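You operate a simulated robot arm through the tools that you are given. There is no shell and no other tool.

Carry out the task below with a simulated robot arm. There is one attempt and no reset: what you move stays moved.

## Task
Clear the tripped left auger: run it empty into hopper 2.
Fine: silo closed, feed off and gate 2 open before Reset; stop the feed at 0 kg; leave that gate open; no new trip; the other gates and hoppers stay as they are.

Only the result counts: the job must be done as asked and must still hold three seconds after the hand-in. Knocking over, shifting, dropping, spilling or breaking anything else fails it.

## Robot
A 6-joint arm with a two-finger gripper, fixed in place. Base frame: the origin is at the foot of the arm, x ahead of it, y to its left, z up; the work surface is at about z = 90. Lengths are in cm, angles in rad, forces in N, time in s.
Its first joint turns from -2.897 to 2.897 rad. Payload 3.43 kg.
The tool frame sits at the grasp point between the pads (the TCP): z along the fingers, y along the line on which they close. The tips reach 2 cm beyond it. The gripper opens to 19 cm. The gripper's body begins 24.8 cm behind the TCP.
Orientation is that of the tool frame in the base frame, as [roll, pitch, yaw] about the fixed x, y, z axes, in that order (R = Rz(yaw) Ry(pitch) Rx(roll)). With the fingers straight down and closing along the base's y, the tool's x points along the base's -x, its y along +y and its z along -z.

## Interface
- The arm moves only by the tool play_rows. Its argument "plan" is a list of rows, each a list of 7 numbers: the shift along the tool's x, y, z in units of 20 mm (1.0 is 20 mm), then the turn, a rotation vector about the tool's x, y, z in units of 8 degrees (1.0 is 8 degrees), then the finger opening in cm, from 0 to 19. In form: [[dx, dy, dz, rx, ry, rz, grip], ...]. A call has 1 to 20 rows; each row shifts and turns the commanded pose from where the row before left it, along the tool's axes as they then stand. A call with a number of a shift or a turn outside -1 to 1 is refused whole. Rows are played at 5 a second. More than 5 cm and 0.15 rad between two rows, or a gripper value outside its range, and nothing of the call is played. A pose out of reach is approached as far as the arm can. The call stops where the force on the tool passes 90 N (or 10 N more than at its start, if that is more) or the arm is blocked; 0.2 s more then pass. Each finger travels about 4.5 cm/s and halts on what it meets, pressing with about 26 N; the grip force reading is that of the motor and also rises with nothing between the fingers. The clock runs only during rows and for 0.2 s after the last one: add rows that do not move to give the fingers time. The reply holds the time, the measured pose of the TCP, the force on the tool along the base axes, the opening and the grip force, in the units named above and with some noise, with the torque about the TCP (base axes, N m) and any sound that the robot's microphone picked up, and new pictures: "show" is both (left out), scene, wrist or none.
- Cameras (640 x 400 px; columns grow to the right, rows downward): "scene" is fixed at [40.01, 64.95, 171.28]; the picture's right is [-0.79, -0.61, 0.00], its down [-0.46, 0.59, -0.66] and it looks along [0.40, -0.52, -0.75] (base axes); focal length 308 px, centre (320, 200). "wrist" rides on the gripper at [7, -0.8, -28.8] in the tool frame; the picture's right is [0.12, 0.99, 0.00], its down [-0.96, 0.12, -0.25] and it looks along [-0.25, 0.03, 0.97] (tool axes); focal length 261 px, centre (320, 200). There is no depth. A picture from a camera that has moved, and an enlarged one, comes with that camera's place and axes in the base frame and with its lens.
- raise_lower(by): slides the trunk up (or, below 0, down) by that many cm; the arm rides with it, the base frame stays. It gives what a move gives, with no picture.
- inspect(camera, box): a new picture of the part [left, top, right, bottom] of that camera's present view, enlarged. No time passes.
- job_done(): hands the job in; it is judged then, once.

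Nothing tells you positions but the pictures and the camera data. Unless the task says otherwise, let go and move clear before handing in.

The tools are called after "Request:" as name(argument=value, ...) on one line, values as JSON. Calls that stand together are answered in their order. play_rows: Moves the arm, as the interface text tells. Its arguments: {"type":"object","properties":{"plan":{"type":"array","items":{"type":"array","items":{"type":"number"}}},"show":{"type":"string","enum":["both","scene","wrist","none"]}},"required":["plan"]} The other tools are called the same way: raise_lower (by) slides the trunk up or down; inspect (camera, box) takes an enlarged picture of a part of a camera's view; job_done () hands the job in.

At the start:

```text
time_s: 0.0
ee_pos: [77.52, -3.81, 129.17]
tool_rot: [3.138, 0.0, -3.141]
force: [-0.5, 0.0, -0.9]
wrist_torque: [-0.03, -0.02, 0.01]
grip_width: 19.01
grasp_force: 0.0
trunk travel left (down, up): [-17.5, 6.5]
```

scene: 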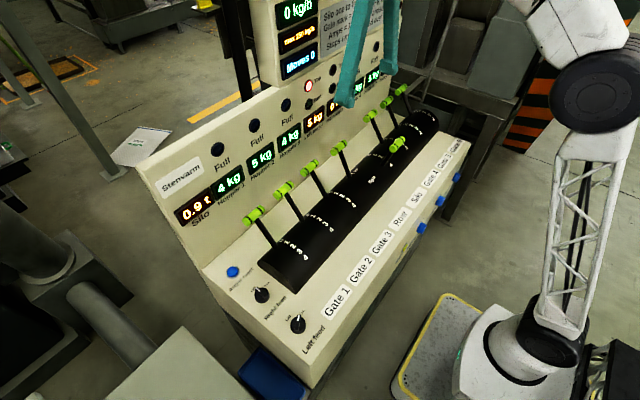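
wrist: 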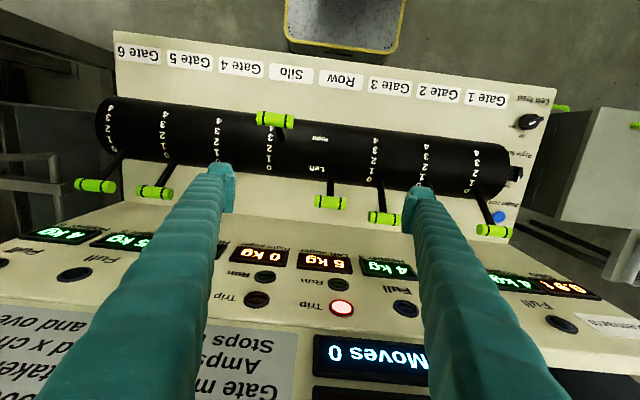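

I see a control console with a row of levers (gates, row, silo), displays, knobs and a blue button. I'll enlarge the pictures to read the labels before moving anything.

Request:
inspect(camera="scene", box=[160, 140, 320, 240])

Request:
inspect(camera="scene", box=[200, 240, 360, 360])

Request:
inspect(camera="scene", box=[240, 0, 420, 120])

Request:
inspect(camera="scene", box=[340, 70, 480, 220])

Request:
inspect(camera="wrist", box=[0, 200, 320, 400])

Request:
inspect(camera="wrist", box=[320, 200, 640, 400])

Request:
inspect(camera="wrist", box=[80, 40, 330, 200])

Request:
inspect(camera="wrist", box=[310, 50, 590, 240])

```text
4.00 times, centred on (240, 190) of scene
camera zoom: at [40.01, 64.95, 171.28], right [-0.79, -0.61, 0.0], down [-0.46, 0.59, -0.66], along [0.4, -0.52, -0.75], focal length 1234 px, centre (640, 240)
```

zoom: 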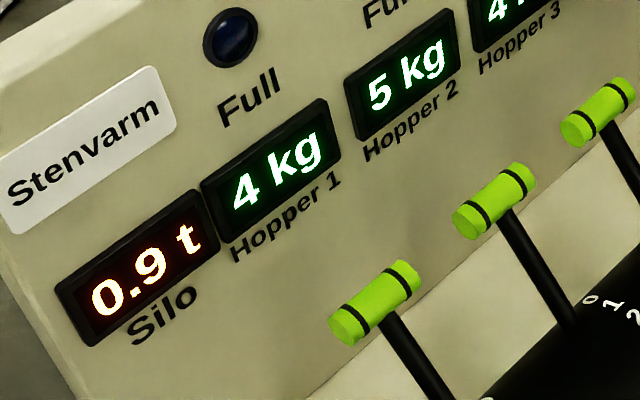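

```text
3.33 times, centred on (280, 300) of scene
camera zoom: at [40.01, 64.95, 171.28], right [-0.79, -0.61, 0.0], down [-0.46, 0.59, -0.66], along [0.4, -0.52, -0.75], focal length 1028 px, centre (453, -133)
```

zoom: 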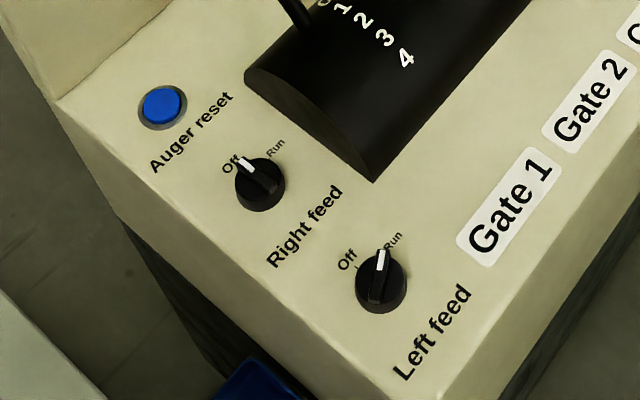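

```text
3.33 times, centred on (330, 60) of scene
camera zoom: at [40.01, 64.95, 171.28], right [-0.79, -0.61, 0.0], down [-0.46, 0.59, -0.66], along [0.4, -0.52, -0.75], focal length 1028 px, centre (287, 667)
```

zoom: 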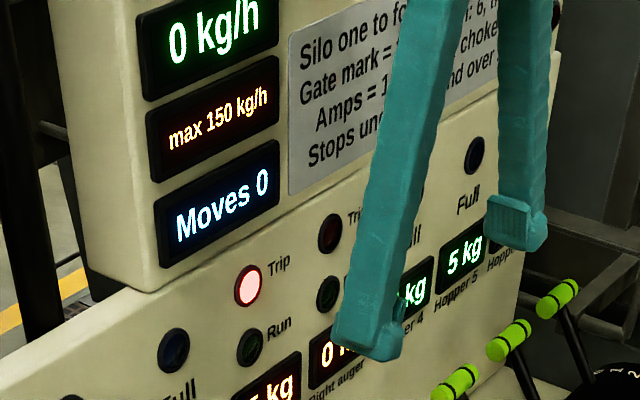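

```text
2.67 times, centred on (410, 145) of scene
camera zoom: at [40.01, 64.95, 171.28], right [-0.79, -0.61, 0.0], down [-0.46, 0.59, -0.66], along [0.4, -0.52, -0.75], focal length 822 px, centre (80, 347)
```

zoom: 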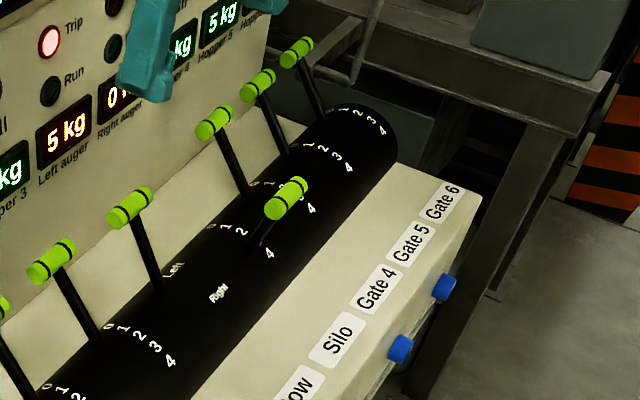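

```text
2.00 times, centred on (160, 300) of wrist
camera zoom: at [70.44, -4.78, 158.01], right [-0.12, 0.99, 0.0], down [0.96, 0.11, 0.25], along [0.25, 0.03, -0.97], focal length 521 px, centre (640, 0)
```

zoom: 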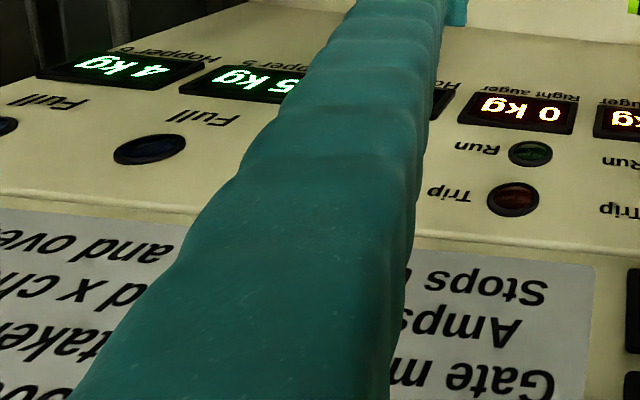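

```text
2.00 times, centred on (480, 300) of wrist
camera zoom: at [70.44, -4.78, 158.01], right [-0.12, 0.99, 0.0], down [0.96, 0.11, 0.25], along [0.25, 0.03, -0.97], focal length 521 px, centre (0, 0)
```

zoom: 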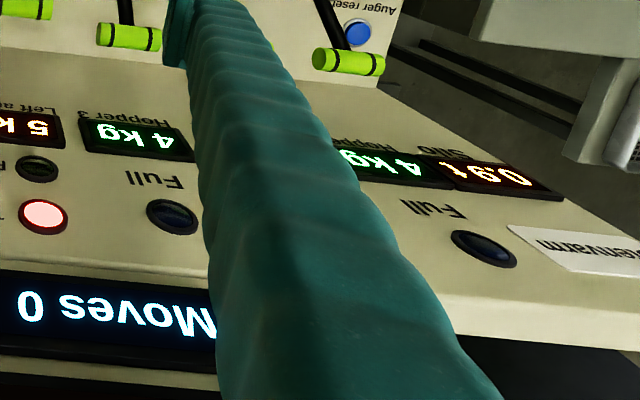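

```text
2.50 times, centred on (205, 120) of wrist
camera zoom: at [70.44, -4.78, 158.01], right [-0.12, 0.99, 0.0], down [0.96, 0.11, 0.25], along [0.25, 0.03, -0.97], focal length 652 px, centre (608, 400)
```

zoom: 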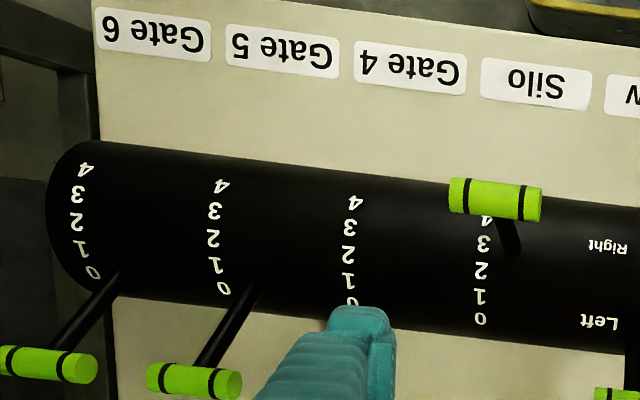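

```text
2.11 times, centred on (450, 145) of wrist
camera zoom: at [70.44, -4.78, 158.01], right [-0.12, 0.99, 0.0], down [0.96, 0.11, 0.25], along [0.25, 0.03, -0.97], focal length 549 px, centre (46, 316)
```

zoom: 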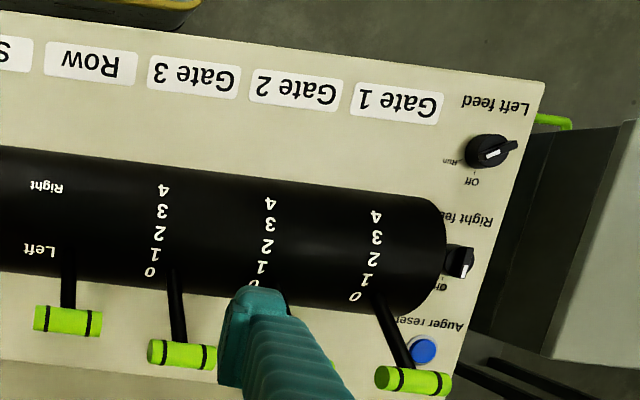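

The left auger is tripped with 5 kg in it, the row lever is on Left, and the silo lever is open (around mark 3–4). The left feed looks set to Run. The fingers hide the instruction plate, so I'll back the arm off toward the base to read it.

Request:
play_rows(plan=[[1, 0, 0, 0, 0, 0, 19], [1, 0, 0, 0, 0, 0, 15], [1, 0, 0, 0, 0, 0, 10], [1, 0, 0, 0, 0, 0, 5], [1, 0, 0, 0, 0, 0, 2], [1, 0, 0, 0, 0, 0, 0], [1, 0, 0, 0, 0, 0, 0], [1, 0, 0, 0, 0, 0, 0], [1, 0, 0, 0, 0, 0, 0], [1, 0, 0, 0, 0, 0, 0], [1, 0, 0, 0, 0, 0, 0], [1, 0, 0, 0, 0, 0, 0], [0, 0, 0, 0, 0, 0, 0]])

```text
time_s: 2.8
ee_pos: [53.33, -3.86, 129.16]
tool_rot: [3.138, 0.0, 3.141]
force: [0.0, 0.3, 0.5]
wrist_torque: [0.02, 0.02, 0.0]
grip_width: 0.01
grasp_force: 25.5
trunk travel left (down, up): [-17.5, 6.5]
camera wrist: at [46.38, -4.78, 158.02], right [-0.12, 0.99, 0.0], down [0.96, 0.11, 0.25], along [0.25, 0.03, -0.97], focal length 261 px, centre (320, 200)
```

scene: 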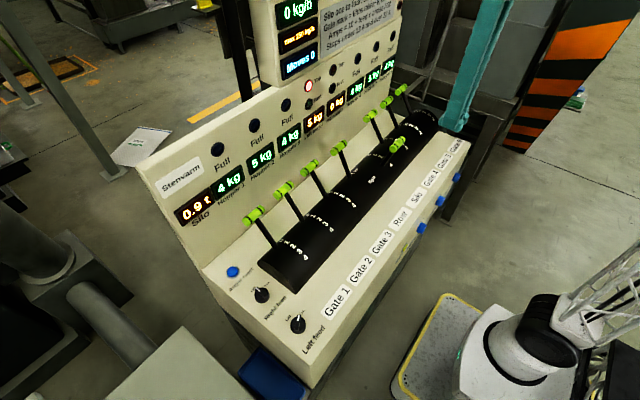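
wrist: 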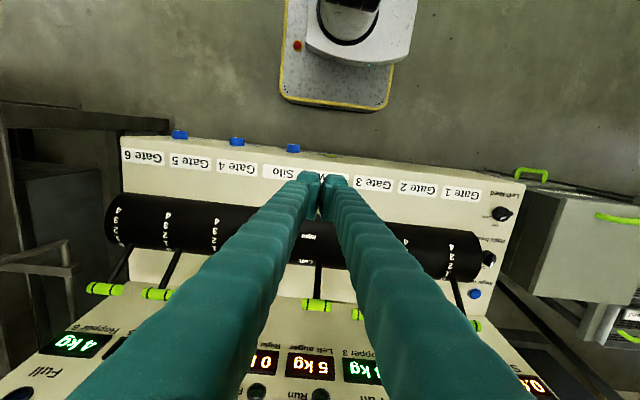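

Request:
inspect(camera="scene", box=[310, 0, 420, 70])

Request:
inspect(camera="scene", box=[230, 60, 450, 200])

Request:
inspect(camera="scene", box=[240, 280, 330, 350])

Request:
inspect(camera="scene", box=[410, 160, 480, 240])

```text
5.71 times, centred on (365, 35) of scene
camera zoom: at [40.01, 64.95, 171.28], right [-0.79, -0.61, 0.0], down [-0.46, 0.59, -0.66], along [0.4, -0.52, -0.75], focal length 1762 px, centre (63, 1143)
```

zoom: 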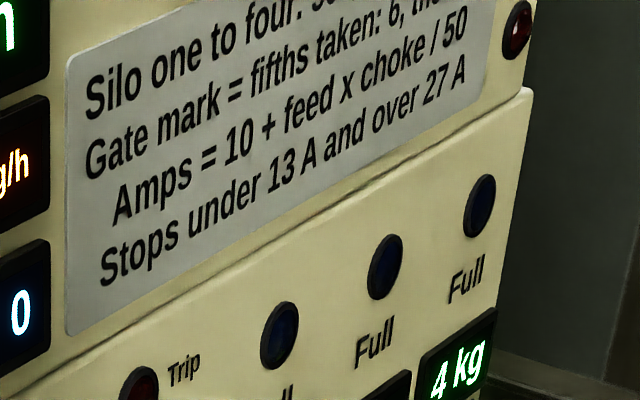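

```text
2.86 times, centred on (340, 130) of scene
camera zoom: at [40.01, 64.95, 171.28], right [-0.79, -0.61, 0.0], down [-0.46, 0.59, -0.66], along [0.4, -0.52, -0.75], focal length 881 px, centre (263, 400)
```

zoom: 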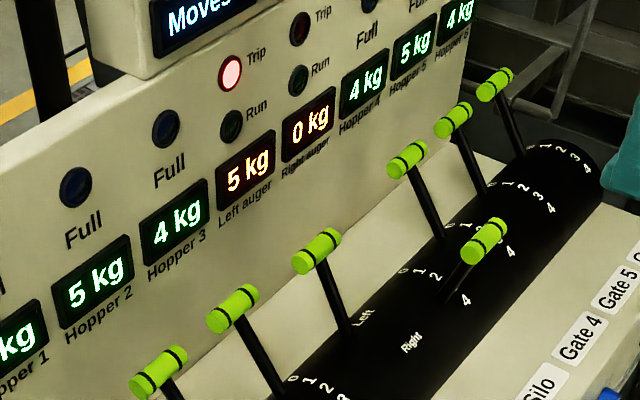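

```text
5.71 times, centred on (285, 315) of scene
camera zoom: at [40.01, 64.95, 171.28], right [-0.79, -0.61, 0.0], down [-0.46, 0.59, -0.66], along [0.4, -0.52, -0.75], focal length 1762 px, centre (520, -457)
```

zoom: 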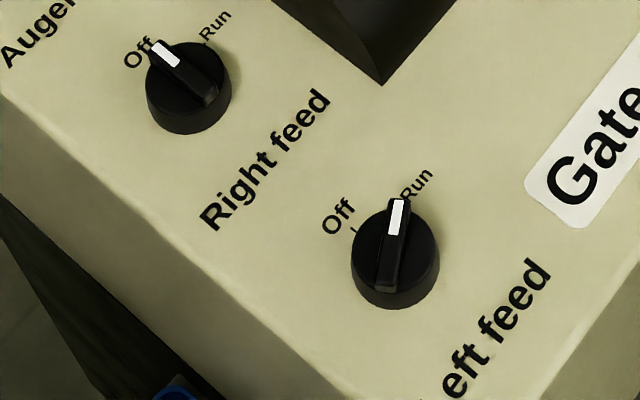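

```text
5.00 times, centred on (445, 200) of scene
camera zoom: at [40.01, 64.95, 171.28], right [-0.79, -0.61, 0.0], down [-0.46, 0.59, -0.66], along [0.4, -0.52, -0.75], focal length 1542 px, centre (-305, 200)
```

zoom: 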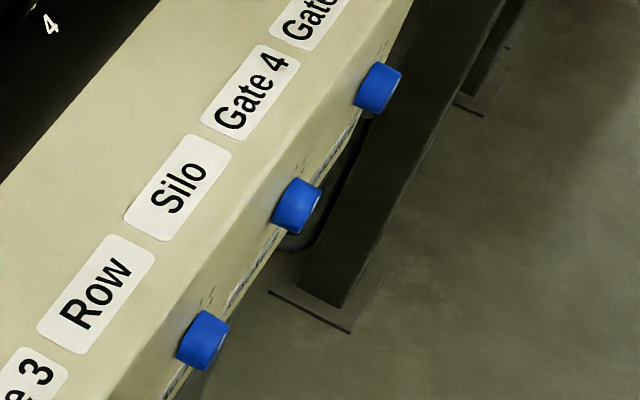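

The left feed is on Run and the right feed on Off. The top line of the plate is cut off, so I'll tilt the tool to look at the panel with the wrist camera, which should also show the blue buttons on the front edge more clearly.

Request:
play_rows(plan=[[0, 0, 0, 0, -1, 0, 4], [0, 0, 0, 0, -1, 0, 8], [0, 0, 0, 0, -1, 0, 12], [0, 0, 0, 0, -1, 0, 16], [0, 0, 0, 0, -1, 0, 19], [0, 0, 0, 0, -1, 0, 19], [0, 0, 0, 0, 0, 0, 19], [0, 0, 0, 0, 0, 0, 19]])

```text
time_s: 4.6
ee_pos: [53.47, -3.89, 129.22]
tool_rot: [3.135, 0.839, 3.138]
force: [0.1, 0.4, 0.8]
wrist_torque: [0.02, -0.05, -0.02]
grip_width: 15.53
grasp_force: 0.1
trunk travel left (down, up): [-17.5, 6.5]
camera wrist: at [27.35, -4.69, 143.24], right [-0.08, 0.99, -0.09], down [0.46, 0.11, 0.88], along [0.88, 0.03, -0.47], focal length 261 px, centre (320, 200)
```

scene: 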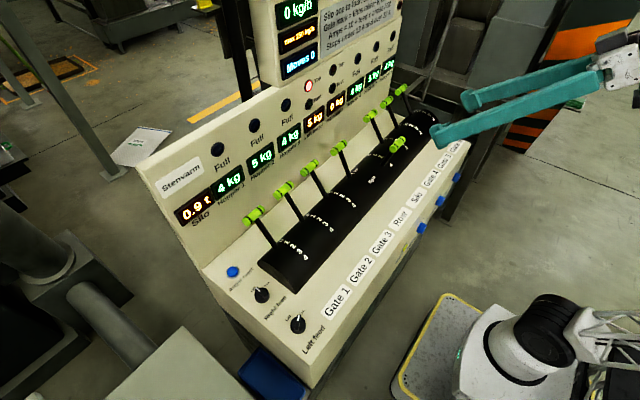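
wrist: 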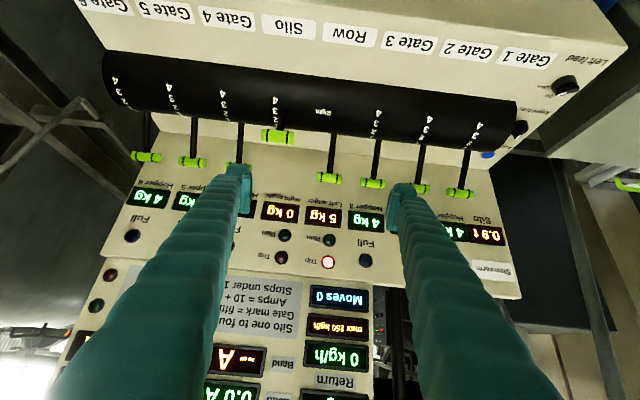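

The plate is partly behind the left finger in this view, so I'll shift the arm toward -y.

Request:
play_rows(plan=[[0, -1, 0, 0, 0, 0, 19], [0, -1, 0, 0, 0, 0, 19], [0, -1, 0, 0, 0, 0, 19], [0, -1, 0, 0, 0, 0, 19], [0, -1, 0, 0, 0, 0, 19], [0, -1, 0, 0, -1, 0, 19], [0, 0, 0, 0, -1, 0, 19], [0, 0, 0, 0, 0, 0, 19]], show="wrist")

```text
time_s: 5.8
ee_pos: [53.79, -3.28, 130.62]
tool_rot: [-3.114, 0.869, -2.921]
force: [0.8, -0.2, -0.1]
wrist_torque: [0.02, 0.04, -0.01]
grip_width: 18.99
grasp_force: 0.2
trunk travel left (down, up): [-17.5, 6.5]
stopped in row 6: the arm was blocked; the commanded pose is now the measured one
camera wrist: at [27.95, -9.12, 143.89], right [-0.27, 0.96, -0.11], down [0.4, 0.21, 0.89], along [0.88, 0.2, -0.44], focal length 261 px, centre (320, 200)
```

wrist: 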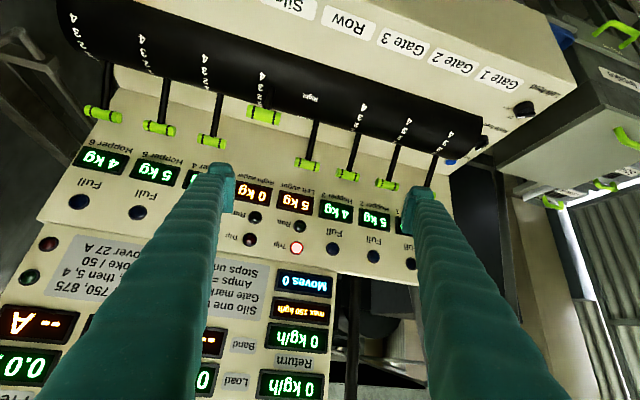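

Request:
inspect(camera="wrist", box=[0, 200, 200, 400])

Request:
inspect(camera="wrist", box=[190, 200, 350, 400])

```text
2.00 times, centred on (100, 300) of wrist
camera zoom: at [27.95, -9.12, 143.89], right [-0.27, 0.96, -0.11], down [0.4, 0.21, 0.89], along [0.88, 0.2, -0.44], focal length 521 px, centre (760, 0)
```

zoom: 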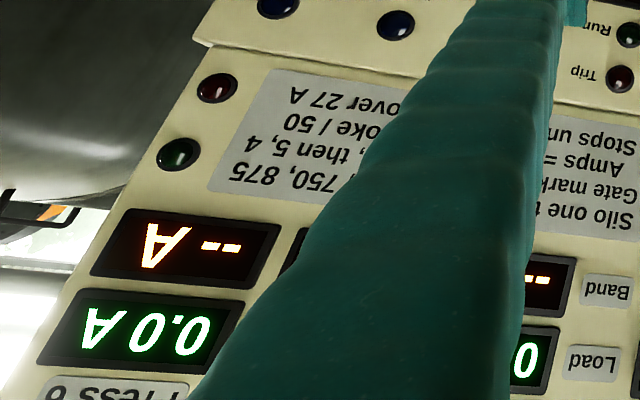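

```text
2.00 times, centred on (270, 300) of wrist
camera zoom: at [27.95, -9.12, 143.89], right [-0.27, 0.96, -0.11], down [0.4, 0.21, 0.89], along [0.88, 0.2, -0.44], focal length 521 px, centre (420, 0)
```

zoom: 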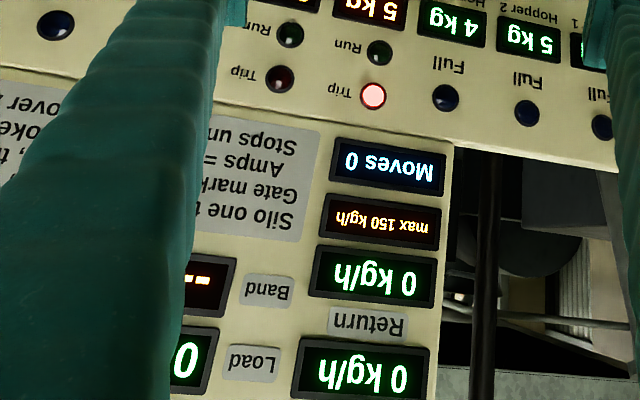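

The plate reads roughly "…750, 875", "Gate mark = fifths taken: 6, then 5, 4", and there are more displays above it. I'll narrow the gripper here to see the part the finger was hiding.

Request:
play_rows(plan=[[0, 0, 0, 0, 0, 0, 14], [0, 0, 0, 0, 0, 0, 9], [0, 0, 0, 0, 0, 0, 4], [0, 0, 0, 0, -0.5, 0, 0], [0, 0, 0, 0, -0.5, 0, 0], [0, 0, 0, 0, -0.5, 0, 0], [0, 0, 0, 0, -0.5, 0, 0], [0, 0, 0, 0, 0, 0, 0], [0, 0, 0, 0, 0, 0, 0], [0, 0, 0, 0, 0, 0, 0]], show="wrist")

```text
time_s: 7.3
ee_pos: [53.91, 4.82, 131.02]
tool_rot: [-3.099, 1.095, -2.731]
force: [0.3, -0.2, 0.5]
wrist_torque: [0.0, 0.0, 0.02]
grip_width: 6.1
grasp_force: 0.1
trunk travel left (down, up): [-17.5, 6.5]
stopped in row 7: the arm was blocked; the commanded pose is now the measured one
camera wrist: at [27.37, -6.27, 137.99], right [-0.41, 0.9, -0.13], down [0.16, 0.21, 0.97], along [0.9, 0.38, -0.23], focal length 261 px, centre (320, 200)
```

wrist: 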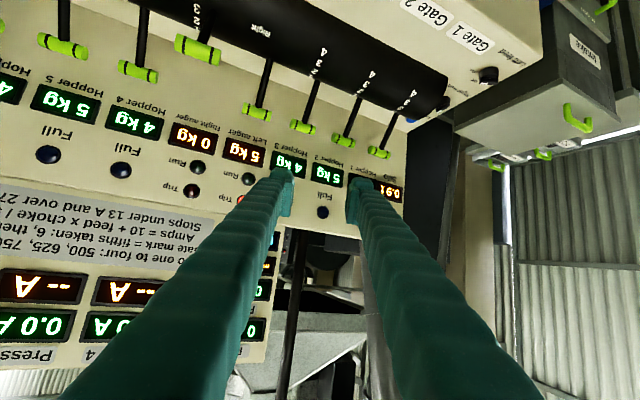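

The plate says silo 1–4 gives 500/625/750/875 kg/h and the gate mark is the fifths taken; the return limit is 150 kg/h. So gate 2 should go fully open, to mark 4. I'll straighten the tool and move over the knob side (y≈40) to look closely at the left feed knob and the reset button.

Request:
play_rows(plan=[[0, 0, 0, 0, 1, 0, 6], [0, 0, 0, 0, 1, 0, 6], [0, 0, 0, 0, 1, 0, 6], [0, 0, 0, 0, 1, 0, 6], [0, 0, 0, 0, 1, 0, 6], [0, 0, 0, 0, 1, 0, 6], [0, 0, 0, 0, 1, 0, 6], [0, 0, 0, 0, 0.84, 0, 6], [0, 0, 0, 0, 0, 1, 6], [0, 0, 0, 0, 0, 1, 6], [0, 0, 0, 0, 0, 0.94, 6], [0, 0, 0, 0, 0, 0, 6]], show="wrist")

```text
time_s: 9.9
ee_pos: [53.83, 4.58, 131.01]
tool_rot: [-3.124, 0.008, 3.097]
force: [0.4, 0.6, -0.4]
wrist_torque: [0.01, 0.01, -0.01]
grip_width: 6.0
grasp_force: 0.2
trunk travel left (down, up): [-17.5, 6.5]
camera wrist: at [46.74, 4.58, 159.73], right [-0.07, 1.0, -0.02], down [0.96, 0.08, 0.25], along [0.25, 0.0, -0.97], focal length 261 px, centre (320, 200)
```

wrist: 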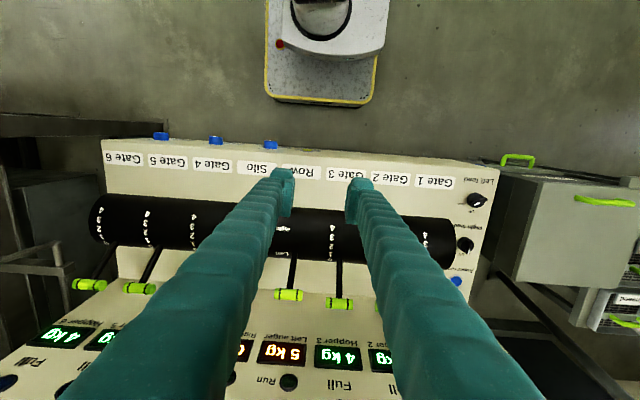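

Request:
play_rows(plan=[[0, 1, 0, -0.125, 0.06, -0.32, 6], [0, 1, 0, 0, 0, 0, 6], [0, 1, 0, 0, 0, 0, 6], [0, 1, 0, 0, 0, 0, 6], [0, 1, 0, 0, 0, 0, 6], [0, 1, 0, 0, 0, 0, 6], [0, 1, 0, 0, 0, 0, 6], [0, 1, 0, 0, 0, 0, 6], [0, 1, 0.5, 0, 0, 0, 6], [0, 1, 0.5, 0, 0, 0, 6], [0, 1, 0.5, 0, 0, 0, 6], [0, 1, 0.5, 0, 0, 0, 6], [0, 1, 1, 0, 0, 0, 6], [0, 1, 1, 0, 0, 0, 6], [0, 1, 1, 0, 0, 0, 6], [0, 1, 1, 0, 0, 0, 6], [0, 0, 0, 0, 0, 0, 6]], show="wrist")

```text
time_s: 13.5
ee_pos: [54.04, 36.7, 118.92]
tool_rot: [-3.14, -0.002, -3.141]
force: [0.8, 0.5, 0.3]
wrist_torque: [0.02, 0.01, 0.02]
grip_width: 6.0
grasp_force: 0.0
trunk travel left (down, up): [-17.5, 6.5]
camera wrist: at [47.02, 35.77, 147.7], right [-0.12, 0.99, 0.0], down [0.96, 0.12, 0.25], along [0.24, 0.03, -0.97], focal length 261 px, centre (320, 200)
```

wrist: 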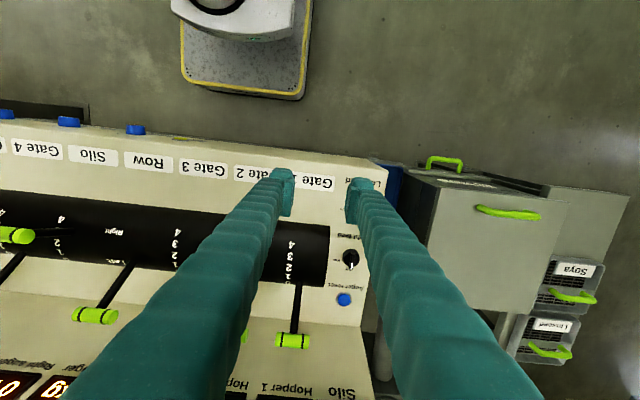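

Request:
play_rows(plan=[[0, 0, 0, 0, 0, 0, 10], [0, 0, 0, 0, 0, 0, 14], [0, 0, 0, 0, 0, 0, 18], [0, 0, 0, 0, 0, 0, 18], [0, 0, 0, 0, 0, 0, 18], [0, 0, 0, 0, 0, 0, 18], [0, 0, 0, 0, 0, 0, 18]], show="wrist")

Request:
inspect(camera="wrist", box=[300, 170, 420, 320])

Request:
inspect(camera="wrist", box=[220, 160, 340, 360])

```text
time_s: 15.1
ee_pos: [53.87, 36.6, 118.89]
tool_rot: [-3.14, -0.002, -3.141]
force: [-1.0, -0.1, 0.3]
wrist_torque: [0.0, 0.0, 0.0]
grip_width: 18.0
grasp_force: 0.0
trunk travel left (down, up): [-17.5, 6.5]
camera wrist: at [47.01, 35.76, 147.72], right [-0.12, 0.99, 0.0], down [0.96, 0.12, 0.25], along [0.24, 0.03, -0.97], focal length 261 px, centre (320, 200)
```

wrist: 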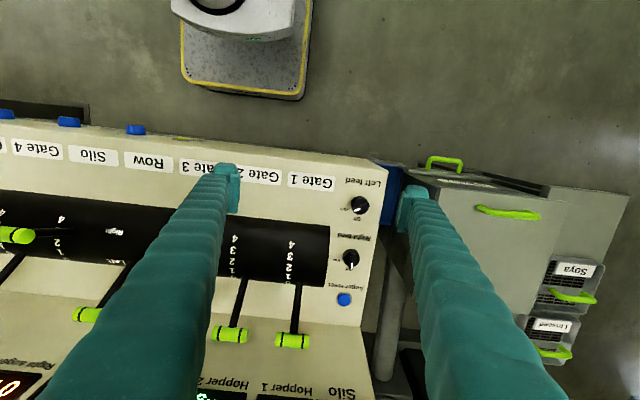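

```text
2.67 times, centred on (360, 245) of wrist
camera zoom: at [47.01, 35.76, 147.72], right [-0.12, 0.99, 0.0], down [0.96, 0.12, 0.25], along [0.24, 0.03, -0.97], focal length 695 px, centre (213, 80)
```

zoom: 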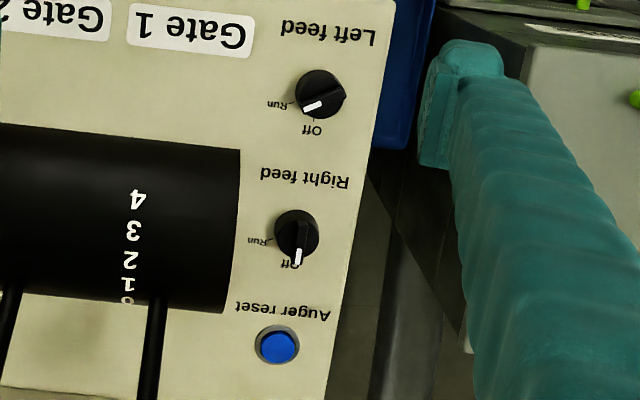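

```text
2.00 times, centred on (280, 260) of wrist
camera zoom: at [47.01, 35.76, 147.72], right [-0.12, 0.99, 0.0], down [0.96, 0.12, 0.25], along [0.24, 0.03, -0.97], focal length 521 px, centre (400, 80)
```

zoom: 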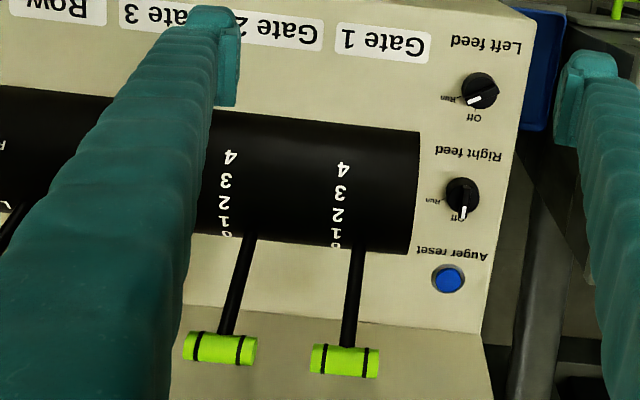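

The left feed knob sits at about (61.4, 46.5), pointing to Run, about 57° clockwise from Off (Off points along +x). The reset button is near (86.3, 46.3). I'll move above the left feed knob and turn the gripper in line with its pointer.

Request:
play_rows(plan=[[-0.75, 1, 0, 0, 0, 0, 14], [-0.75, 1, 0, 0, 0, 0, 10], [-0.75, 1, 1, 0, 0, 0, 8], [-0.75, 1, 1, 0, 0, 0, 8], [-0.75, 0.95, 1, 0, 0, 0, 8], [0, 0, 1, 0, 0, 1, 8], [0, 0, 1, 0, 0, 1, 8], [0, 0, 1, 0, 0, 1, 8], [0, 0, 1, 0, 0, 1, 8], [0, 0, 1, 0, 0, 1, 8], [0, 0, 0, 0, 0, 1, 8], [0, 0, 0, 0, 0, 1, 8], [0, 0, 0, 0, 0, 0, 8], [0, 0, 0, 0, 0, 0, 8]])

```text
time_s: 18.1
ee_pos: [61.53, 46.31, 102.87]
tool_rot: [-3.14, 0.0, 2.162]
force: [-0.7, -0.2, 0.1]
wrist_torque: [0.0, 0.01, 0.06]
grip_width: 8.02
grasp_force: 0.1
trunk travel left (down, up): [-17.5, 6.5]
camera wrist: at [56.98, 51.82, 131.62], right [0.76, 0.65, 0.0], down [0.63, -0.73, 0.25], along [0.16, -0.19, -0.97], focal length 261 px, centre (320, 200)
```

scene: 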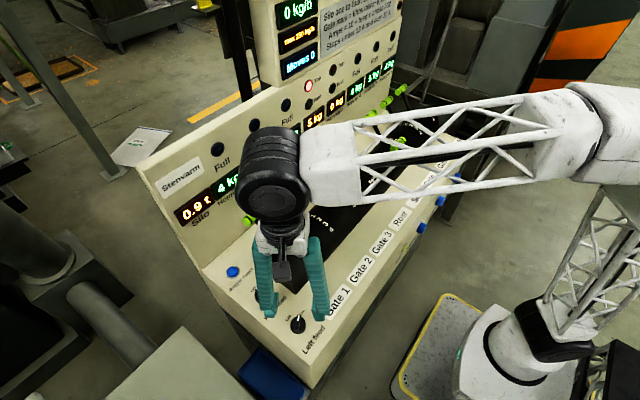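
wrist: 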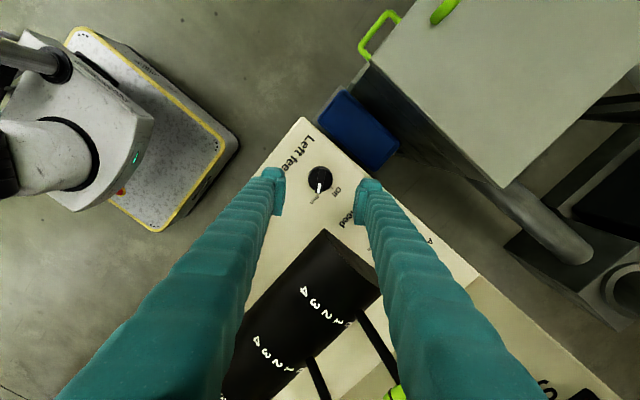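

Request:
inspect(camera="wrist", box=[270, 140, 370, 230])

Request:
inspect(camera="scene", box=[240, 230, 350, 350])

```text
4.44 times, centred on (320, 185) of wrist
camera zoom: at [56.98, 51.82, 131.62], right [0.76, 0.65, 0.0], down [0.63, -0.73, 0.25], along [0.16, -0.19, -0.97], focal length 1158 px, centre (320, 267)
```

zoom: 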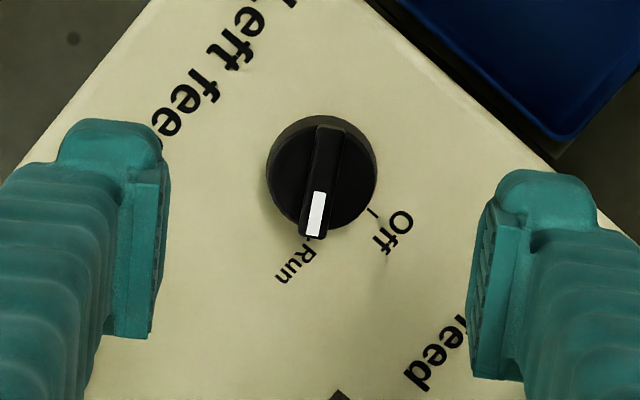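

```text
3.33 times, centred on (295, 290) of scene
camera zoom: at [40.01, 64.95, 171.28], right [-0.79, -0.61, 0.0], down [-0.46, 0.59, -0.66], along [0.4, -0.52, -0.75], focal length 1028 px, centre (403, -100)
```

zoom: 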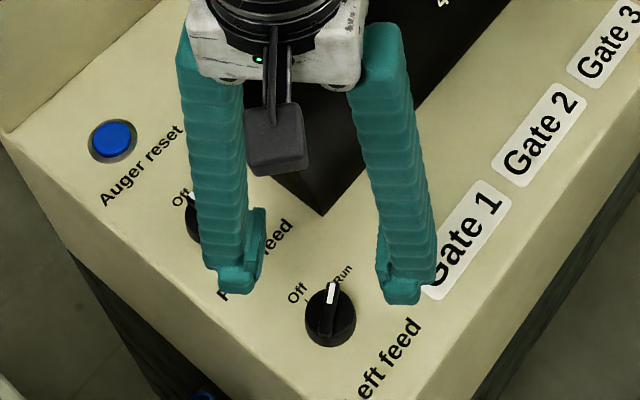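

The gripper is centred on the left feed knob and aligned with its pointer. I'll lower it around the knob.

Request:
play_rows(plan=[[0, 0, 1, 0, 0, 0, 8], [0, 0, 1, 0, 0, 0, 7], [0, 0, 1, 0, 0, 0, 7], [0, 0, 1, 0, 0, 0, 7], [0, 0, 0.5, 0, 0, 0, 7], [0, 0, 0, 0, 0, 0, 7]], show="both")

Request:
inspect(camera="scene", box=[250, 250, 350, 350])

Request:
inspect(camera="wrist", box=[270, 140, 370, 230])

```text
time_s: 19.5
ee_pos: [61.5, 46.34, 93.8]
tool_rot: [-3.139, -0.002, 2.162]
force: [-0.3, -0.1, 0.3]
wrist_torque: [0.01, 0.02, 0.0]
grip_width: 6.98
grasp_force: 0.0
trunk travel left (down, up): [-17.5, 6.5]
camera wrist: at [56.9, 51.82, 122.62], right [0.76, 0.65, 0.0], down [0.63, -0.73, 0.25], along [0.16, -0.19, -0.97], focal length 261 px, centre (320, 200)
```

scene: 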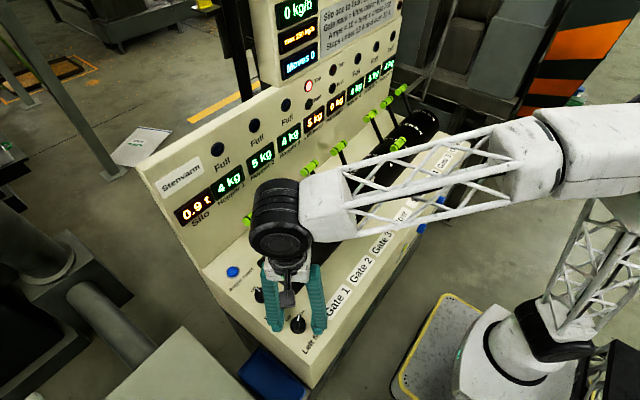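
wrist: 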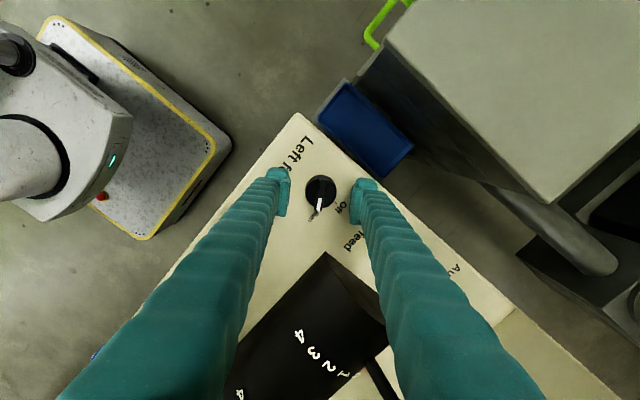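

```text
4.00 times, centred on (300, 300) of scene
camera zoom: at [40.01, 64.95, 171.28], right [-0.79, -0.61, 0.0], down [-0.46, 0.59, -0.66], along [0.4, -0.52, -0.75], focal length 1234 px, centre (400, -200)
```

zoom: 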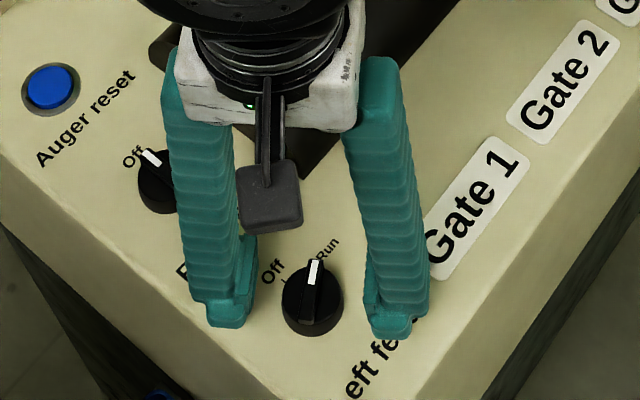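

```text
4.44 times, centred on (320, 185) of wrist
camera zoom: at [56.9, 51.82, 122.62], right [0.76, 0.65, 0.0], down [0.63, -0.73, 0.25], along [0.16, -0.19, -0.97], focal length 1158 px, centre (320, 267)
```

zoom: 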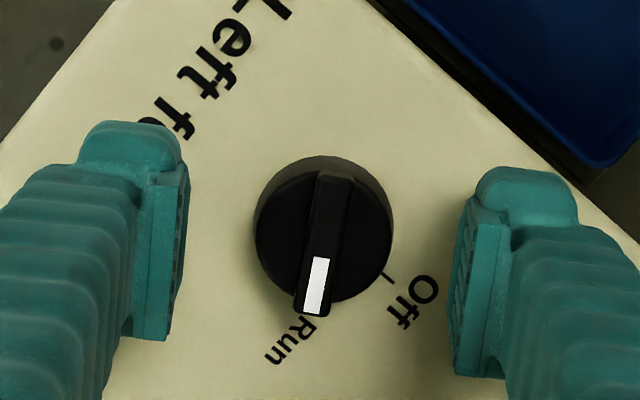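

Request:
play_rows(plan=[[0, 0, 0.4, 0, 0, 0, 7], [0, 0, 0, 0, 0, 0, 5], [0, 0, 0, 0, 0, 0, 3], [0, 0, 0, 0, 0, 0, 2], [0, 0, 0, 0, 0, 0, 2], [0, 0, 0, 0, 0, 0, 2]], show="both")

Request:
inspect(camera="wrist", box=[270, 140, 370, 230])

```text
time_s: 20.9
ee_pos: [61.62, 46.48, 93.87]
tool_rot: [3.132, -0.002, 2.165]
force: [-8.4, -8.1, 47.1]
wrist_torque: [-0.4, 0.58, -0.01]
grip_width: 1.98
grasp_force: 0.1
trunk travel left (down, up): [-17.5, 6.5]
stopped in row 6: the force on the tool passed its limit at 94 N (the readings are from after the stop); the commanded pose is now the measured one
camera wrist: at [56.67, 51.61, 122.7], right [0.76, 0.65, 0.01], down [0.63, -0.74, 0.25], along [0.17, -0.18, -0.97], focal length 261 px, centre (320, 200)
```

scene: 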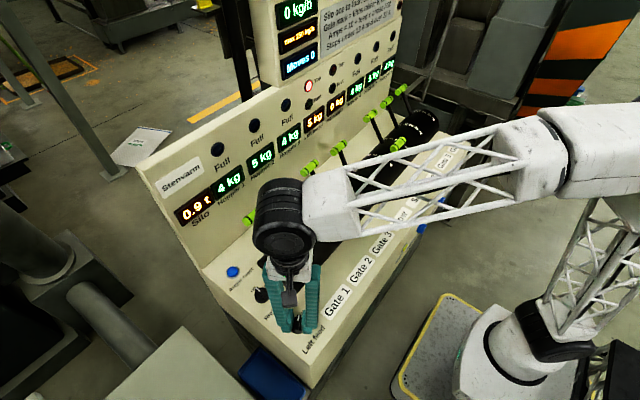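
wrist: 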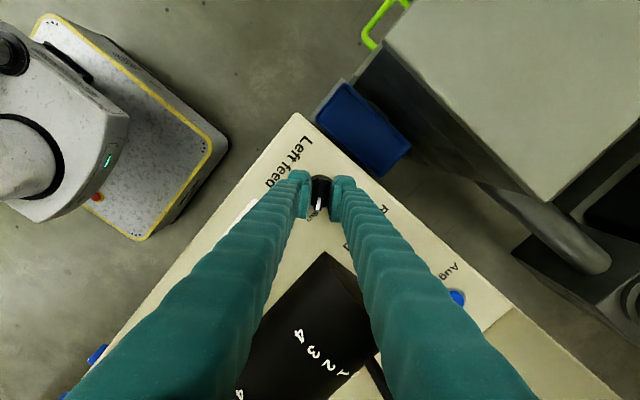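

```text
4.44 times, centred on (320, 185) of wrist
camera zoom: at [56.67, 51.61, 122.7], right [0.76, 0.65, 0.01], down [0.63, -0.74, 0.25], along [0.17, -0.18, -0.97], focal length 1158 px, centre (320, 267)
```

zoom: 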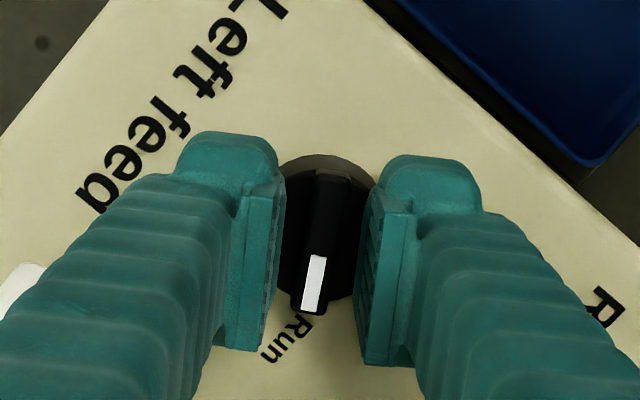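

The fingers rode up onto the knob's body at an opening of 2 cm, just beside the raised pointer bar. I'll lift slightly and close onto the bar itself.

Request:
play_rows(plan=[[0, 0, -0.12, 0, 0, 0, 2], [0, 0, 0, 0, 0, 0, 1], [0, 0, 0, 0, 0, 0, 0], [0, 0, 0, 0, 0, 0, 0], [0, 0, 0, 0, 0, 0, 0]], show="wrist")

Request:
inspect(camera="wrist", box=[270, 140, 370, 230])

```text
time_s: 22.1
ee_pos: [61.46, 46.4, 94.02]
tool_rot: [3.133, -0.002, 2.166]
force: [-6.9, -6.8, 50.9]
wrist_torque: [-0.31, 0.32, -0.04]
grip_width: 0.92
grasp_force: 42.8
trunk travel left (down, up): [-17.5, 6.5]
camera wrist: at [56.72, 51.64, 122.75], right [0.76, 0.65, 0.01], down [0.63, -0.73, 0.25], along [0.17, -0.18, -0.97], focal length 261 px, centre (320, 200)
```

wrist: 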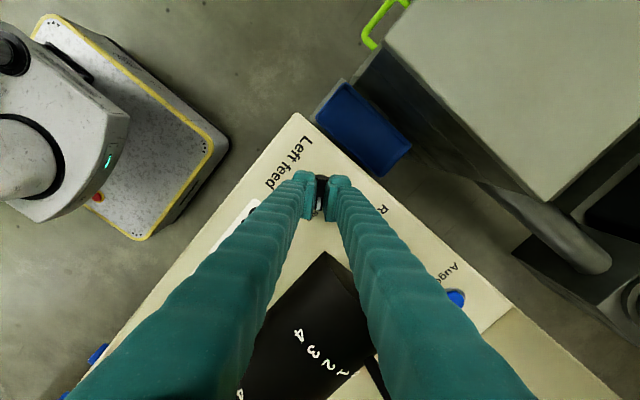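

```text
4.44 times, centred on (320, 185) of wrist
camera zoom: at [56.72, 51.64, 122.75], right [0.76, 0.65, 0.01], down [0.63, -0.73, 0.25], along [0.17, -0.18, -0.97], focal length 1158 px, centre (320, 267)
```

zoom: 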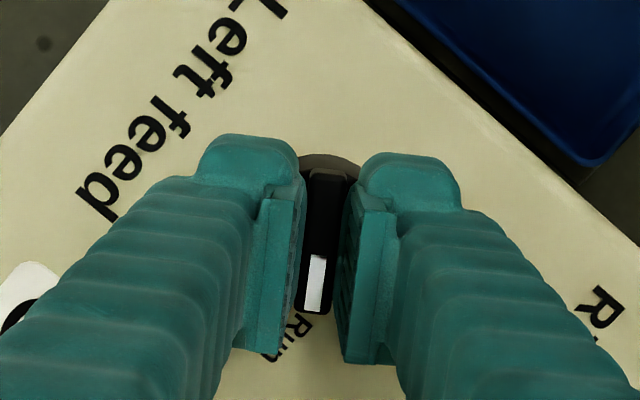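

Request:
play_rows(plan=[[0, 0, -0.1, 0, 0, 0, 0], [0, 0, 0, 0, 0, -1, 0], [0, 0, 0, 0, 0, -1, 0], [0, 0, 0, 0, 0, -1, 0], [0, 0, 0, 0, 0, -1, 0], [0, 0, 0, 0, 0, -1, 0], [0, 0, 0, 0, 0, -1, 0], [0, 0, 0, 0, 0, -1, 0], [0, 0, 0, 0, 0, 0, 0]])

Request:
inspect(camera="wrist", box=[270, 140, 370, 230])

Request:
inspect(camera="scene", box=[250, 250, 350, 350])

```text
time_s: 24.1
ee_pos: [61.5, 46.48, 93.91]
tool_rot: [3.138, 0.004, -3.14]
force: [-8.0, -2.8, 6.5]
wrist_torque: [-0.14, 0.08, -0.02]
grip_width: 0.89
grasp_force: 42.4
trunk travel left (down, up): [-17.5, 6.5]
camera wrist: at [54.41, 45.53, 122.72], right [-0.12, 0.99, 0.0], down [0.96, 0.12, 0.25], along [0.25, 0.03, -0.97], focal length 261 px, centre (320, 200)
```

scene: 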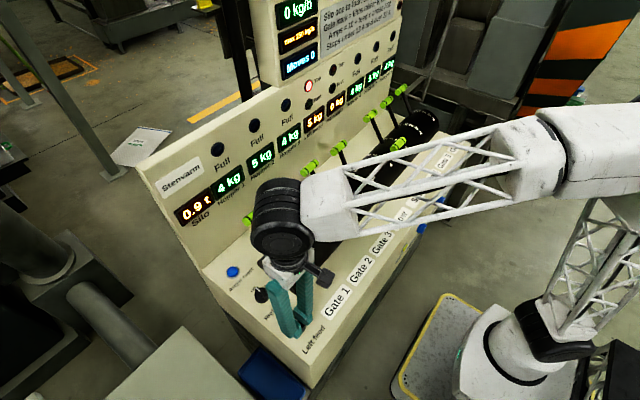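
wrist: 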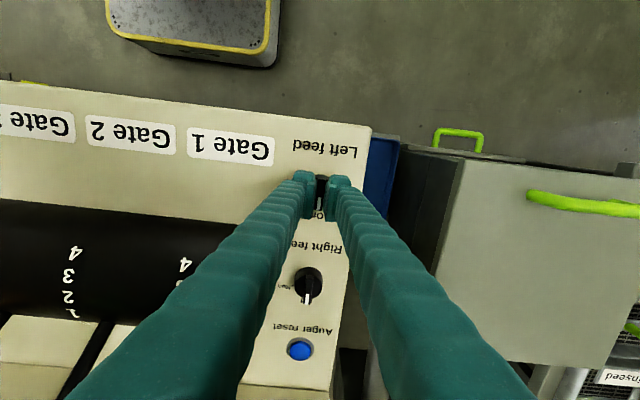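

```text
4.44 times, centred on (320, 185) of wrist
camera zoom: at [54.41, 45.53, 122.72], right [-0.12, 0.99, 0.0], down [0.96, 0.12, 0.25], along [0.25, 0.03, -0.97], focal length 1158 px, centre (320, 267)
```

zoom: 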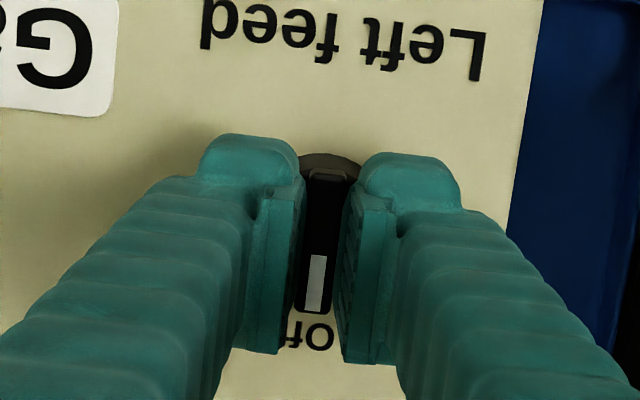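

```text
4.00 times, centred on (300, 300) of scene
camera zoom: at [40.01, 64.95, 171.28], right [-0.79, -0.61, 0.0], down [-0.46, 0.59, -0.66], along [0.4, -0.52, -0.75], focal length 1234 px, centre (400, -200)
```

zoom: 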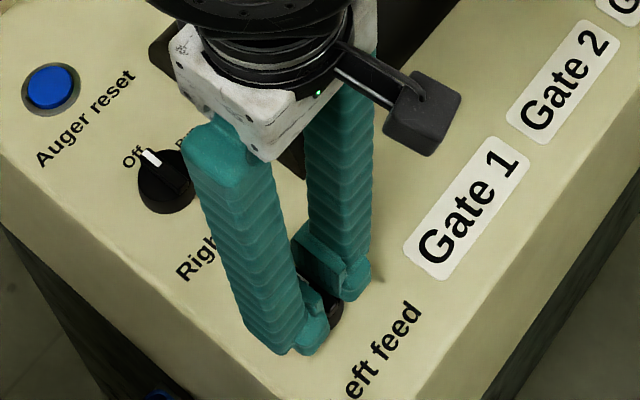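

The knob is now on Off. I'll release it and lift clear, then check it.

Request:
play_rows(plan=[[0, 0, 0, 0, 0, 0, 2], [0, 0, 0, 0, 0, 0, 4], [0, 0, -1, 0, 0, 0, 4], [0, 0, -1, 0, 0, 0, 4], [0, 0, -1, 0, 0, 0, 4], [0, 0, -1, 0, 0, 0, 4], [0, 0, -1, 0, 0, 0, 4], [0, 0, -1, 0, 0, 0, 2], [0, 0, -1, 0, 0, 0, 0], [0, 0, -1, 0, 0, 0, 0], [0, 0, -1, 0, 0, 0, 0], [0, 0, -1, 0, 0, 0, 0], [0, 0, -1, 0, 0, 0, 0], [0, 0, -1, 0, 0, 0, 0], [0, 0, -1, 0, 0, 0, 0], [0, 0, 0, 0, 0, 0, 0]])

Request:
inspect(camera="scene", box=[210, 240, 350, 350])

Request:
inspect(camera="wrist", box=[220, 140, 420, 300])

```text
time_s: 27.5
ee_pos: [61.52, 46.54, 120.13]
tool_rot: [3.137, 0.006, 3.142]
force: [-0.1, -0.2, 0.0]
wrist_torque: [-0.01, 0.02, -0.01]
grip_width: 0.03
grasp_force: 25.6
trunk travel left (down, up): [-17.5, 6.5]
camera wrist: at [54.36, 45.5, 148.76], right [-0.12, 0.99, 0.0], down [0.96, 0.11, 0.25], along [0.25, 0.03, -0.97], focal length 261 px, centre (320, 200)
```

scene: 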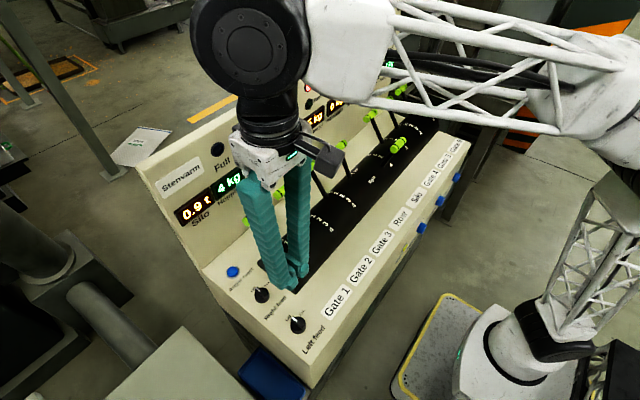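
wrist: 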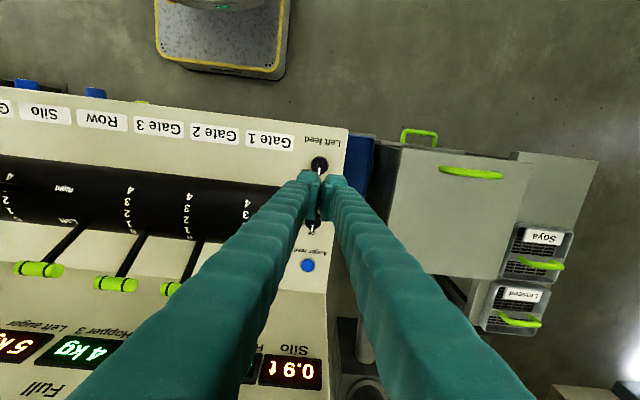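

```text
3.64 times, centred on (280, 295) of scene
camera zoom: at [40.01, 64.95, 171.28], right [-0.79, -0.61, 0.0], down [-0.46, 0.59, -0.66], along [0.4, -0.52, -0.75], focal length 1121 px, centre (466, -146)
```

zoom: 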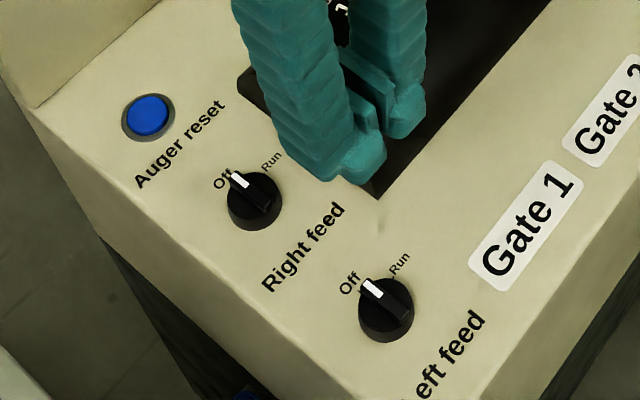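

```text
2.50 times, centred on (320, 220) of wrist
camera zoom: at [54.36, 45.5, 148.76], right [-0.12, 0.99, 0.0], down [0.96, 0.11, 0.25], along [0.25, 0.03, -0.97], focal length 652 px, centre (320, 150)
```

zoom: 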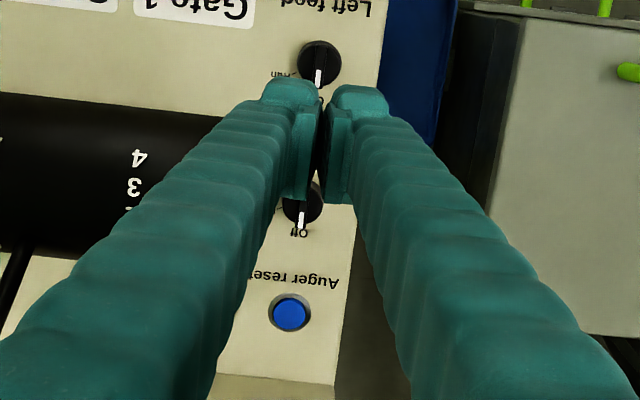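

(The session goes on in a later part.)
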